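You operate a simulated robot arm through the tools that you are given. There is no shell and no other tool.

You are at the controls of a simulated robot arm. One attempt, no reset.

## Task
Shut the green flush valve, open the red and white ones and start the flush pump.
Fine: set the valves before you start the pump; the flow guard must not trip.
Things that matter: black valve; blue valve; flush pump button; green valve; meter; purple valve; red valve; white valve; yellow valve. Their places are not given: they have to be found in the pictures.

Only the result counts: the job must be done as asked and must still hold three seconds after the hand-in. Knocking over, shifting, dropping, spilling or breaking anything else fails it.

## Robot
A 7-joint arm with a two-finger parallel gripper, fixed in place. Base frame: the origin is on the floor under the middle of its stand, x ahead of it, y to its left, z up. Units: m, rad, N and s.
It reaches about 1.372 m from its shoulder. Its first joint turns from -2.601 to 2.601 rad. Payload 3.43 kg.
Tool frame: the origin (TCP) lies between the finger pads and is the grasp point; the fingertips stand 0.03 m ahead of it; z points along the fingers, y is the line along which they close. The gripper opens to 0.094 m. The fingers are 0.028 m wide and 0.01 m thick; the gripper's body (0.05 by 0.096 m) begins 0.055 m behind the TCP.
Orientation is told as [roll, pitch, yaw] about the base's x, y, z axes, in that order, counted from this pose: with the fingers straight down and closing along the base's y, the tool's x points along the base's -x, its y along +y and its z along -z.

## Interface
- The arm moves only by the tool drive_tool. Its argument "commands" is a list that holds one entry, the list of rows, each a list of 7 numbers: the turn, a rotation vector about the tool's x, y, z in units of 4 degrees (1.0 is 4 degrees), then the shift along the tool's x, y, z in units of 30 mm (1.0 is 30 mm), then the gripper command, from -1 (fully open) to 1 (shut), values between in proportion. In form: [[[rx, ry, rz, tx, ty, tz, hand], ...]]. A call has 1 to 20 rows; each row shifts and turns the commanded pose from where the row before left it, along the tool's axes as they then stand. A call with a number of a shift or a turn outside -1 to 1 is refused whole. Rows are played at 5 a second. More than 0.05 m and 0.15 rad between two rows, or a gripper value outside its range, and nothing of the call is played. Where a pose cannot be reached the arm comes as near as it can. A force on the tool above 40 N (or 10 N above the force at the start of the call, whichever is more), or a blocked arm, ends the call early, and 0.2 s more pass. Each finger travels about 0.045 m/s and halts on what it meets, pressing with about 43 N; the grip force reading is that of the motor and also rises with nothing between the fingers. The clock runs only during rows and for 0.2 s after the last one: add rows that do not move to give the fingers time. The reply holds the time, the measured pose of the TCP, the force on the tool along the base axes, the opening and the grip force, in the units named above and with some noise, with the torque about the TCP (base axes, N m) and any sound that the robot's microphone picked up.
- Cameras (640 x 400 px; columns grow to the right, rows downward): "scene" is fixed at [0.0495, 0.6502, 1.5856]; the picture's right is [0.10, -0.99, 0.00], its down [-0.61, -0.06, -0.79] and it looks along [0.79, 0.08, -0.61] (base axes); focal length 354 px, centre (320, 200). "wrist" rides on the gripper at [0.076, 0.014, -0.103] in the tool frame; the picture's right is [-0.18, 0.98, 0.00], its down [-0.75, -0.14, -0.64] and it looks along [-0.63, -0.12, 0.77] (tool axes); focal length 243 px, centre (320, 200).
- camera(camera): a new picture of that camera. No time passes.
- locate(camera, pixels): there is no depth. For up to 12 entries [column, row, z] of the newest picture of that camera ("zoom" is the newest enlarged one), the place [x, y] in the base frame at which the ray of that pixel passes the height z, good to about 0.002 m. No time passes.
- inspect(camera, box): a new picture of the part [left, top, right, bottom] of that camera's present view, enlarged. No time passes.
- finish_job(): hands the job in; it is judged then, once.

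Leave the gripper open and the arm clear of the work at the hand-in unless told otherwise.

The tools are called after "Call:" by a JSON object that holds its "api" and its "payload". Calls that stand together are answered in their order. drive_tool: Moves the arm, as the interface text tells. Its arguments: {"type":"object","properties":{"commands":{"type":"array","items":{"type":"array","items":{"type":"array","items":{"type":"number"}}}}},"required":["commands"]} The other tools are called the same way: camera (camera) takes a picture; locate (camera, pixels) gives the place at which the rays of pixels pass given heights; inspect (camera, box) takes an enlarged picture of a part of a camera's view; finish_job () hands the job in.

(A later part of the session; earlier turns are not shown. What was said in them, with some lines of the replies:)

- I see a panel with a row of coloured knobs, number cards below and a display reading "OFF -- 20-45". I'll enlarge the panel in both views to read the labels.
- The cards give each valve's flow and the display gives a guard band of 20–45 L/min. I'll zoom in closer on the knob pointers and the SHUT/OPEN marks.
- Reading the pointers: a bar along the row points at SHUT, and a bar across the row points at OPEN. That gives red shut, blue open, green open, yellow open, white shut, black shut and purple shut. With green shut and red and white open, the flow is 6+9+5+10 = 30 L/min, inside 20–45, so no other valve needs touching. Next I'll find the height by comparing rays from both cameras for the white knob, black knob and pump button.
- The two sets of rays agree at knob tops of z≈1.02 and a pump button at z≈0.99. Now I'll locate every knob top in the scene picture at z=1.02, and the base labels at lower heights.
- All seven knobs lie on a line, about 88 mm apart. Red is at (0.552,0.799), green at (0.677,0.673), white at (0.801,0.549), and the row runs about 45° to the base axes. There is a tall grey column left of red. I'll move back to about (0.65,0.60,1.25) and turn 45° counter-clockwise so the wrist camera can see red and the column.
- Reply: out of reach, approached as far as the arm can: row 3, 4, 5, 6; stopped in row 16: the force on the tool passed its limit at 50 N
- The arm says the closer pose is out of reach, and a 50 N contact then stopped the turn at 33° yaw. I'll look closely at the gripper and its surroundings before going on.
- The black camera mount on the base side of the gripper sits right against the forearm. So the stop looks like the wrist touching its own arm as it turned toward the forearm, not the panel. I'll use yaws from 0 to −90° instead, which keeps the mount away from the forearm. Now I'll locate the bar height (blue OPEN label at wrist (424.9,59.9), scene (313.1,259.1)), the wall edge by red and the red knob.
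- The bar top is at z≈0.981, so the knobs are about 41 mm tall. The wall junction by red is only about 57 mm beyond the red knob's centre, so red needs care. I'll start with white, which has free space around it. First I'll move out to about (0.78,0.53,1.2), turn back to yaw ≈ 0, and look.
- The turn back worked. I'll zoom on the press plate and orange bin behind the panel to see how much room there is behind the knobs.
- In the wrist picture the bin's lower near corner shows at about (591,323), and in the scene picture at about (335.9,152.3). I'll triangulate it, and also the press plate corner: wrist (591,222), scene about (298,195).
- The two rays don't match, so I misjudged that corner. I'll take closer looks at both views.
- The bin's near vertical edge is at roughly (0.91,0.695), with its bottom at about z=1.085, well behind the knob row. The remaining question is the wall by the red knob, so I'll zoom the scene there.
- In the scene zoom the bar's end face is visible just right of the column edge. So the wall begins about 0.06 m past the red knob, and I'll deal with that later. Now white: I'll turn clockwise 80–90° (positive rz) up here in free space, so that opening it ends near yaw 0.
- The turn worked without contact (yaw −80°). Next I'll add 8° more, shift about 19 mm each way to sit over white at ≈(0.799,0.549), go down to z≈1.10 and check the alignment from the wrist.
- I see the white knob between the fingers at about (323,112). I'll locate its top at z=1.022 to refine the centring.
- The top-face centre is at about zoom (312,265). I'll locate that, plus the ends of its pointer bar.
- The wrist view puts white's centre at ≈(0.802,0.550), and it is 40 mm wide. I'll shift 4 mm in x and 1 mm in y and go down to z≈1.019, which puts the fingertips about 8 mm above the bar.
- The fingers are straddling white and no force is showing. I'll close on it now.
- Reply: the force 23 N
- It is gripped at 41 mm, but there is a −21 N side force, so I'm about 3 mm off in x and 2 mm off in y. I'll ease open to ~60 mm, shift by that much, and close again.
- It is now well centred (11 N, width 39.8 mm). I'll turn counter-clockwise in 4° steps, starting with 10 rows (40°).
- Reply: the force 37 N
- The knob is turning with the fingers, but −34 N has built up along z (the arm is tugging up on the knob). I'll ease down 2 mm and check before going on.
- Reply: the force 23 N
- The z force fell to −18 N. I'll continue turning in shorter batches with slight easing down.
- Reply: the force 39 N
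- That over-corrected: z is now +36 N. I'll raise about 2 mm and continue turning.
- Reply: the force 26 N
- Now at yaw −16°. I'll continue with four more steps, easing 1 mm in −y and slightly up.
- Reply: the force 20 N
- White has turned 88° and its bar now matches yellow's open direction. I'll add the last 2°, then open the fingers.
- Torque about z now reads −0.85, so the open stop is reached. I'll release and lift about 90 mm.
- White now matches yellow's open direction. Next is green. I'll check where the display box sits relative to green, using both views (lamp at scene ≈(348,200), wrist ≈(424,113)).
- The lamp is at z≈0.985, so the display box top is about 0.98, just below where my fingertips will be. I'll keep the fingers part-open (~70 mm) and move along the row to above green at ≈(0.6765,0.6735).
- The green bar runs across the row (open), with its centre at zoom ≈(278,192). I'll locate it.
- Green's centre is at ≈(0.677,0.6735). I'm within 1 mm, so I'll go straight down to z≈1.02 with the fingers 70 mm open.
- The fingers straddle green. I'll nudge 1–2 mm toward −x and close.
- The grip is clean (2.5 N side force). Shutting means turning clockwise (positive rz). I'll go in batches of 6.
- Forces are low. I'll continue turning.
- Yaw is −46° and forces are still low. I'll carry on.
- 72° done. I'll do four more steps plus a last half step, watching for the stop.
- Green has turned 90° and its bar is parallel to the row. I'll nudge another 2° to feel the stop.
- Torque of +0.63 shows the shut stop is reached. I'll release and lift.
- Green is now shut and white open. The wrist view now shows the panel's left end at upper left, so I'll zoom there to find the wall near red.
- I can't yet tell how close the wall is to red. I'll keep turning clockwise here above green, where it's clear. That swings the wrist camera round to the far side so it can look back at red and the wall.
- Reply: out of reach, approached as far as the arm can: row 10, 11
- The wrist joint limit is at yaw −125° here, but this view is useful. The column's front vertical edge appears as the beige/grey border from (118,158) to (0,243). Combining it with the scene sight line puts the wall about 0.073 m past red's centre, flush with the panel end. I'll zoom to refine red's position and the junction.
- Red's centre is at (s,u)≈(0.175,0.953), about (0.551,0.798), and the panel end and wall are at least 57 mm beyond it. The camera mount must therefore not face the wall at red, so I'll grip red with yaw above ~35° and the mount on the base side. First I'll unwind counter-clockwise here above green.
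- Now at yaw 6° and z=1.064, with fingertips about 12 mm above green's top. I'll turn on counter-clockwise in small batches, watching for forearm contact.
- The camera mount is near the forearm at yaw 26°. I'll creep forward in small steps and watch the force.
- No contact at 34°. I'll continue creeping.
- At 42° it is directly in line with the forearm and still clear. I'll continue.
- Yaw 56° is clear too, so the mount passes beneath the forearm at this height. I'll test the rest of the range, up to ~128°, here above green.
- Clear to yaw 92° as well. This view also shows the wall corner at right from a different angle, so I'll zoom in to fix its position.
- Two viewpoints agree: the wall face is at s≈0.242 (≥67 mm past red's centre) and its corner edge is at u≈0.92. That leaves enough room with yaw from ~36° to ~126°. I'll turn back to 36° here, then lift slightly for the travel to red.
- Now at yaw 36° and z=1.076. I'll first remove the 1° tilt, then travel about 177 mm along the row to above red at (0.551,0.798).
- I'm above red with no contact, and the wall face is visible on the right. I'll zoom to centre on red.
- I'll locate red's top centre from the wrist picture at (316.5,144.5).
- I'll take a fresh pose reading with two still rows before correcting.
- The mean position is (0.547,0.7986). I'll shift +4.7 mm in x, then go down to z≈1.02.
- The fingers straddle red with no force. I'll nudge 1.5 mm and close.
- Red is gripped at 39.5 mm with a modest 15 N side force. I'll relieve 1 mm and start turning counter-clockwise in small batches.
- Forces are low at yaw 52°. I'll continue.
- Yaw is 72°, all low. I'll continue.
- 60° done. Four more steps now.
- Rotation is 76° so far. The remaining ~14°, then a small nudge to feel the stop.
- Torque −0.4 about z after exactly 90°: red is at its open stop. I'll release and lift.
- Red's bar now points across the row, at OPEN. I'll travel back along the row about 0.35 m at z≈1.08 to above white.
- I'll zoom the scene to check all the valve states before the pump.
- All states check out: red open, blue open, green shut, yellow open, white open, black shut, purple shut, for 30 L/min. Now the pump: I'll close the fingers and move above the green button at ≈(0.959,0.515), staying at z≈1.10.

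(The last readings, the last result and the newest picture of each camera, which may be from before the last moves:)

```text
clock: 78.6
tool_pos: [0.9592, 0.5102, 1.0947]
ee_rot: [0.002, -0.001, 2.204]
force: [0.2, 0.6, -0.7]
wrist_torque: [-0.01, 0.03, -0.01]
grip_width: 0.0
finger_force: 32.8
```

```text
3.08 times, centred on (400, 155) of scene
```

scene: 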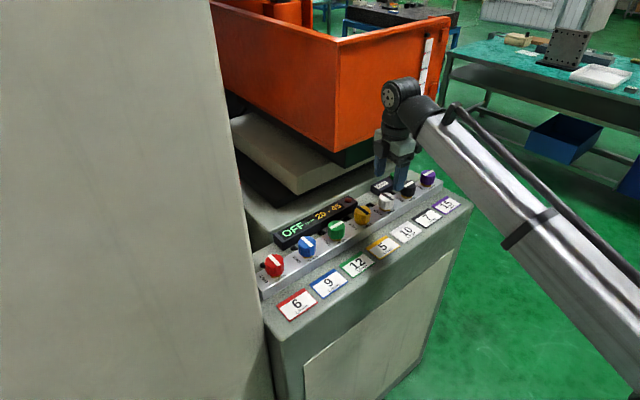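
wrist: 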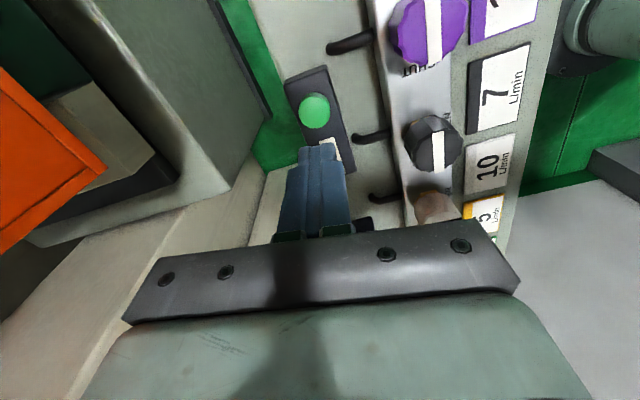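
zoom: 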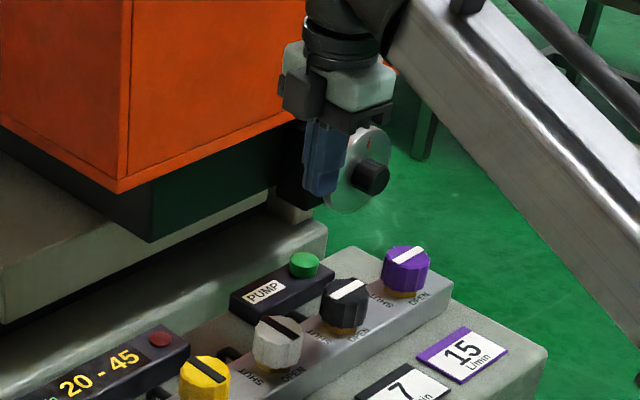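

The button is at wrist (314,110). The bin's lower corner now triangulates consistently to ≈(1.16,0.705,0.946), well back. I'll zoom to check the grey ledge beside the button and to locate the button exactly.

Call:
{"api": "inspect", "payload": {"camera": "wrist", "box": [200, 40, 400, 200]}}

Call:
{"api": "inspect", "payload": {"camera": "scene", "box": [360, 140, 440, 200]}}

Call:
{"api": "locate", "payload": {"camera": "wrist", "pixels": [[314, 110, 0.98], [314, 110, 0.987], [314, 110, 0.995]]}}

```text
2.50 times, centred on (300, 120) of wrist
```

zoom: 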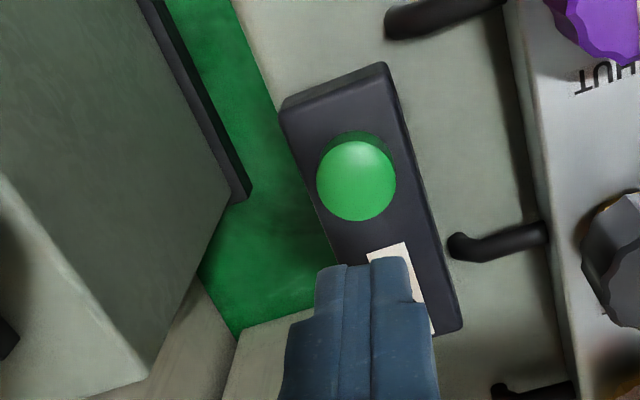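

```text
6.67 times, centred on (400, 170) of scene
```

zoom: 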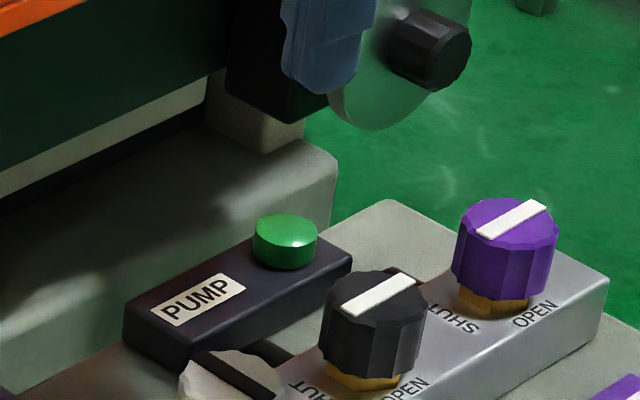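

```text
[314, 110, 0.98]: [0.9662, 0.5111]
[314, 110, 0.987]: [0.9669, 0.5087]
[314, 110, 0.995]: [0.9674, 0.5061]
```

The wrist geometry puts the button 5.5 mm toward −tool-y from my axis, at about (0.964,0.513), with its top at z≈0.983–0.987. I'll shift that much and go down 66 mm, stopping the fingertips about 12 mm above it.

Call:
{"api": "drive_tool", "payload": {"commands": [[[0, 0, 0, 0.02, -0.18, 0, 1], [0, 0, 0, 0, 0, 0.5, 1], [0, 0, 0, 0, 0, 0.5, 1], [0, 0, 0, 0, 0, 0.5, 1], [0, 0, 0, 0, 0, 0.4, 1], [0, 0, 0, 0, 0, 0.3, 1], [0, 0, 0, 0, 0, 0, 1]]]}}

Call:
{"api": "inspect", "payload": {"camera": "wrist", "box": [220, 80, 420, 240]}}

Call:
{"api": "inspect", "payload": {"camera": "scene", "box": [340, 120, 440, 210]}}

```text
clock: 80.2
tool_pos: [0.9621, 0.5181, 1.0278]
ee_rot: [0.003, -0.001, 2.206]
force: [-0.2, 0.4, 0.7]
wrist_torque: [0.0, 0.0, -0.04]
grip_width: 0.0001
finger_force: 32.9
```

```text
2.50 times, centred on (320, 160) of wrist
```

zoom: 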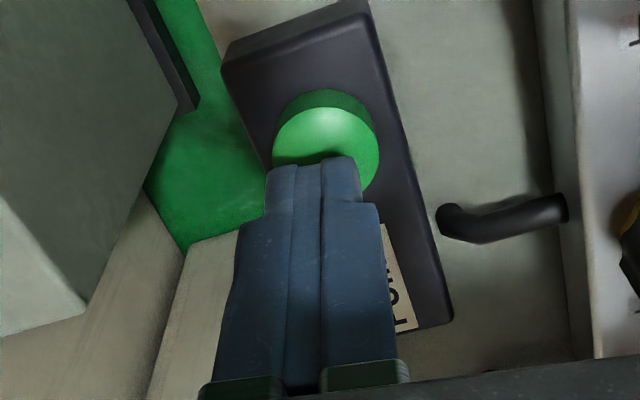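

```text
4.44 times, centred on (390, 165) of scene
```

zoom: 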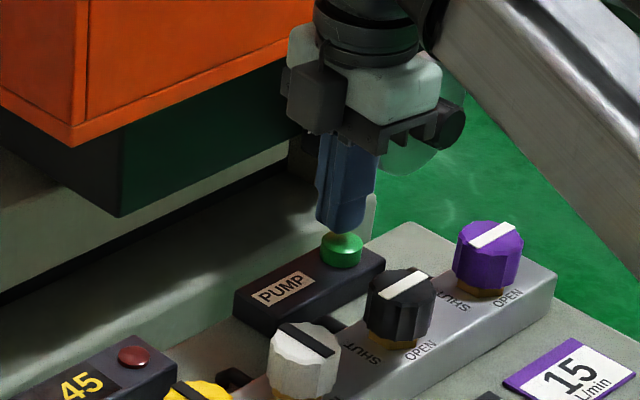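

The fingertips are just above the button, which sits about 5 mm toward +tool-x. I'll shift that and go down gently 9 mm.

Call:
{"api": "drive_tool", "payload": {"commands": [[[0, 0, 0, 0.16, 0.03, 0, 1], [0, 0, 0, 0, 0, 0.1, 1], [0, 0, 0, 0, 0, 0.1, 1], [0, 0, 0, 0, 0, 0.1, 1], [0, 0, 0, 0, 0, 0, 1]]]}}

Call:
{"api": "inspect", "payload": {"camera": "wrist", "box": [220, 80, 420, 240]}}

Call:
{"api": "inspect", "payload": {"camera": "scene", "box": [260, 140, 440, 250]}}

```text
clock: 81.4
tool_pos: [0.9639, 0.5124, 1.019]
ee_rot: [0.002, -0.001, 2.204]
force: [0.7, 0.6, 0.7]
wrist_torque: [0.01, 0.0, -0.03]
grip_width: 0.0
finger_force: 33.1
```

```text
2.50 times, centred on (320, 160) of wrist
```

zoom: 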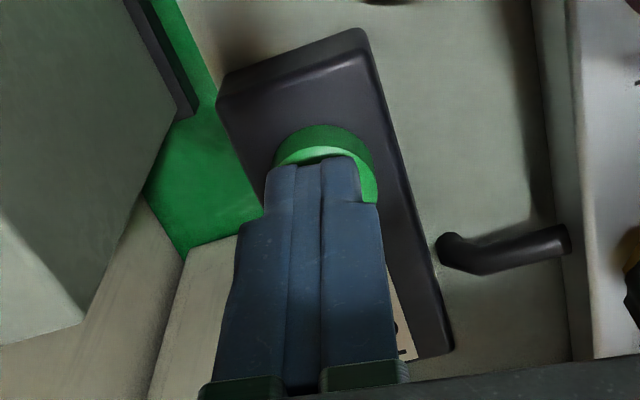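

```text
3.56 times, centred on (350, 195) of scene
```

zoom: 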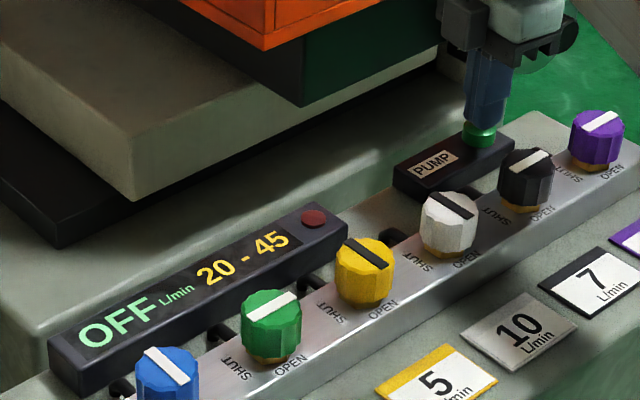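

The fingertips sit squarely over the button with no force yet. I'll press down in 2 mm steps.

Call:
{"api": "drive_tool", "payload": {"commands": [[[0, 0, 0, 0, 0, 0.07, 1], [0, 0, 0, 0, 0, 0.07, 1], [0, 0, 0, 0, 0, 0, 1]]]}}

Call:
{"api": "inspect", "payload": {"camera": "scene", "box": [260, 140, 440, 250]}}

```text
clock: 82.2
tool_pos: [0.9644, 0.5111, 1.0146]
ee_rot: [0.004, -0.001, 2.205]
force: [-0.6, -0.8, 2.8]
wrist_torque: [0.0, 0.03, -0.04]
grip_width: 0.0
finger_force: 33.4
heard: click
```

```text
3.56 times, centred on (350, 195) of scene
```

zoom: 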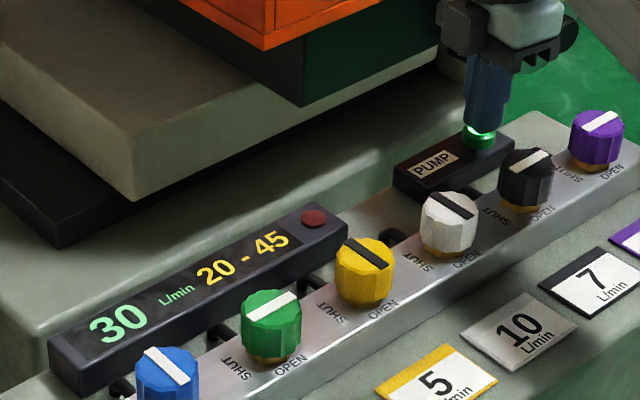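

I heard a click, the button is lit and the meter reads 30 L/min, inside 20–45. I'll lift straight up, then open the gripper.

Call:
{"api": "drive_tool", "payload": {"commands": [[[0, 0, 0, 0, 0, -0.5, 1], [0, 0, 0, 0, 0, -0.8, 1], [0, 0, 0, 0, 0, -0.8, 1], [0, 0, 0, 0, 0, -0.8, 1], [0, 0, 0, 0, 0, -0.8, 1], [0, 0, 0, 0, 0, -0.5, -1], [0, 0, 0, 0, 0, 0, -1], [0, 0, 0, 0, 0, 0, -1], [0, 0, 0, 0, 0, 0, -1], [0, 0, 0, 0, 0, 0, -1], [0, 0, 0, 0, 0, 0, -1]]]}}

Call:
{"api": "camera", "payload": {"camera": "scene"}}

Call:
{"api": "inspect", "payload": {"camera": "scene", "box": [250, 150, 450, 290]}}

```text
clock: 84.6
tool_pos: [0.9669, 0.5102, 1.141]
ee_rot: [0.001, -0.003, 2.204]
force: [0.3, -0.6, 0.0]
wrist_torque: [0.01, 0.01, -0.01]
grip_width: 0.094
finger_force: 0.0
```

```text
taken
```

scene: 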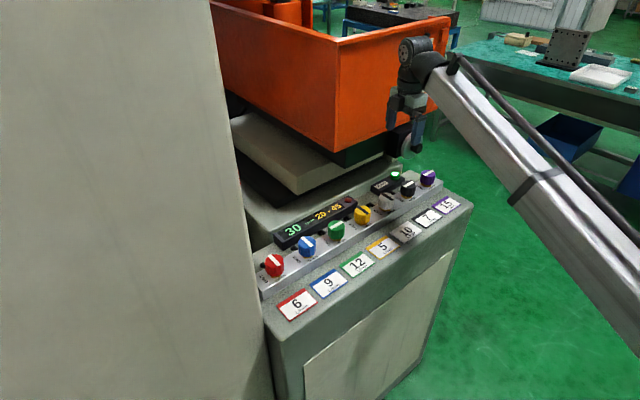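

```text
2.86 times, centred on (350, 220) of scene
```

zoom: 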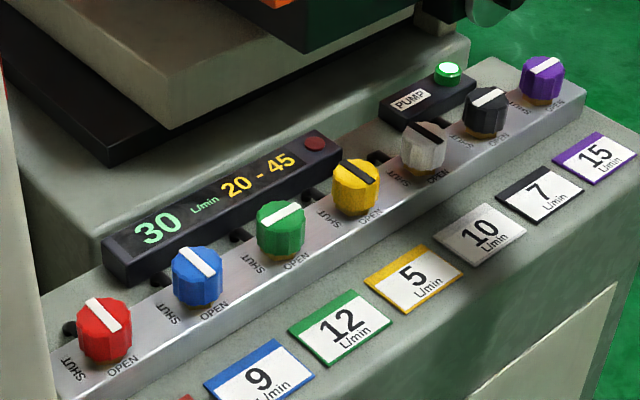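

The meter holds 30, the pump button is lit and the guard lamp is dark. I'll wait three seconds without moving to confirm it stays that way.

Call:
{"api": "drive_tool", "payload": {"commands": [[[0, 0, 0, 0, 0, -0.3, -1], [0, 0, 0, 0, 0, 0, -1], [0, 0, 0, 0, 0, 0, -1], [0, 0, 0, 0, 0, 0, -1], [0, 0, 0, 0, 0, 0, -1], [0, 0, 0, 0, 0, 0, -1], [0, 0, 0, 0, 0, 0, -1], [0, 0, 0, 0, 0, 0, -1], [0, 0, 0, 0, 0, 0, -1], [0, 0, 0, 0, 0, 0, -1], [0, 0, 0, 0, 0, 0, -1], [0, 0, 0, 0, 0, 0, -1], [0, 0, 0, 0, 0, 0, -1], [0, 0, 0, 0, 0, 0, -1], [0, 0, 0, 0, 0, 0, -1]]]}}

Call:
{"api": "inspect", "payload": {"camera": "scene", "box": [250, 150, 450, 290]}}

```text
clock: 87.8
tool_pos: [0.9659, 0.5114, 1.1511]
ee_rot: [0.002, -0.002, 2.206]
force: [0.1, 0.3, 0.3]
wrist_torque: [0.01, 0.03, -0.01]
grip_width: 0.0941
finger_force: 0.1
```

```text
2.86 times, centred on (350, 220) of scene
```

zoom: 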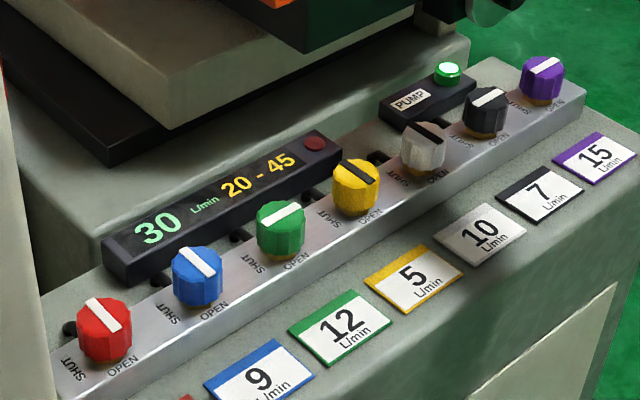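

The meter is steady at 30 L/min and the pump is running. Green is shut, red and white are open, and the other valves are as they were. The gripper is open and the arm is clear, so I'm handing in.

Call:
{"api": "finish_job", "payload": {}}

```text
The job is handed in.
```

The job is handed in. Green is shut, red and white are open, and the flush pump is running.

- **Flow:** the meter read a steady 30 L/min for over three seconds before the hand-in. That is inside the guard's 20–45 band, and the guard did not trip.
- **Order:** I set all three valves before pressing the pump button once. It clicked and its lamp came on.
- **Other valves:** blue and yellow were already open, and black and purple shut. I left all four as they were.
- **Contact:** early on, a 50 N contact stopped one turn of the gripper in the air above the panel. It was most likely the wrist camera mount touching the arm's own forearm. I saw nothing moved or damaged in the pictures.

At the hand-in the gripper was open and the arm was raised clear of the panel.
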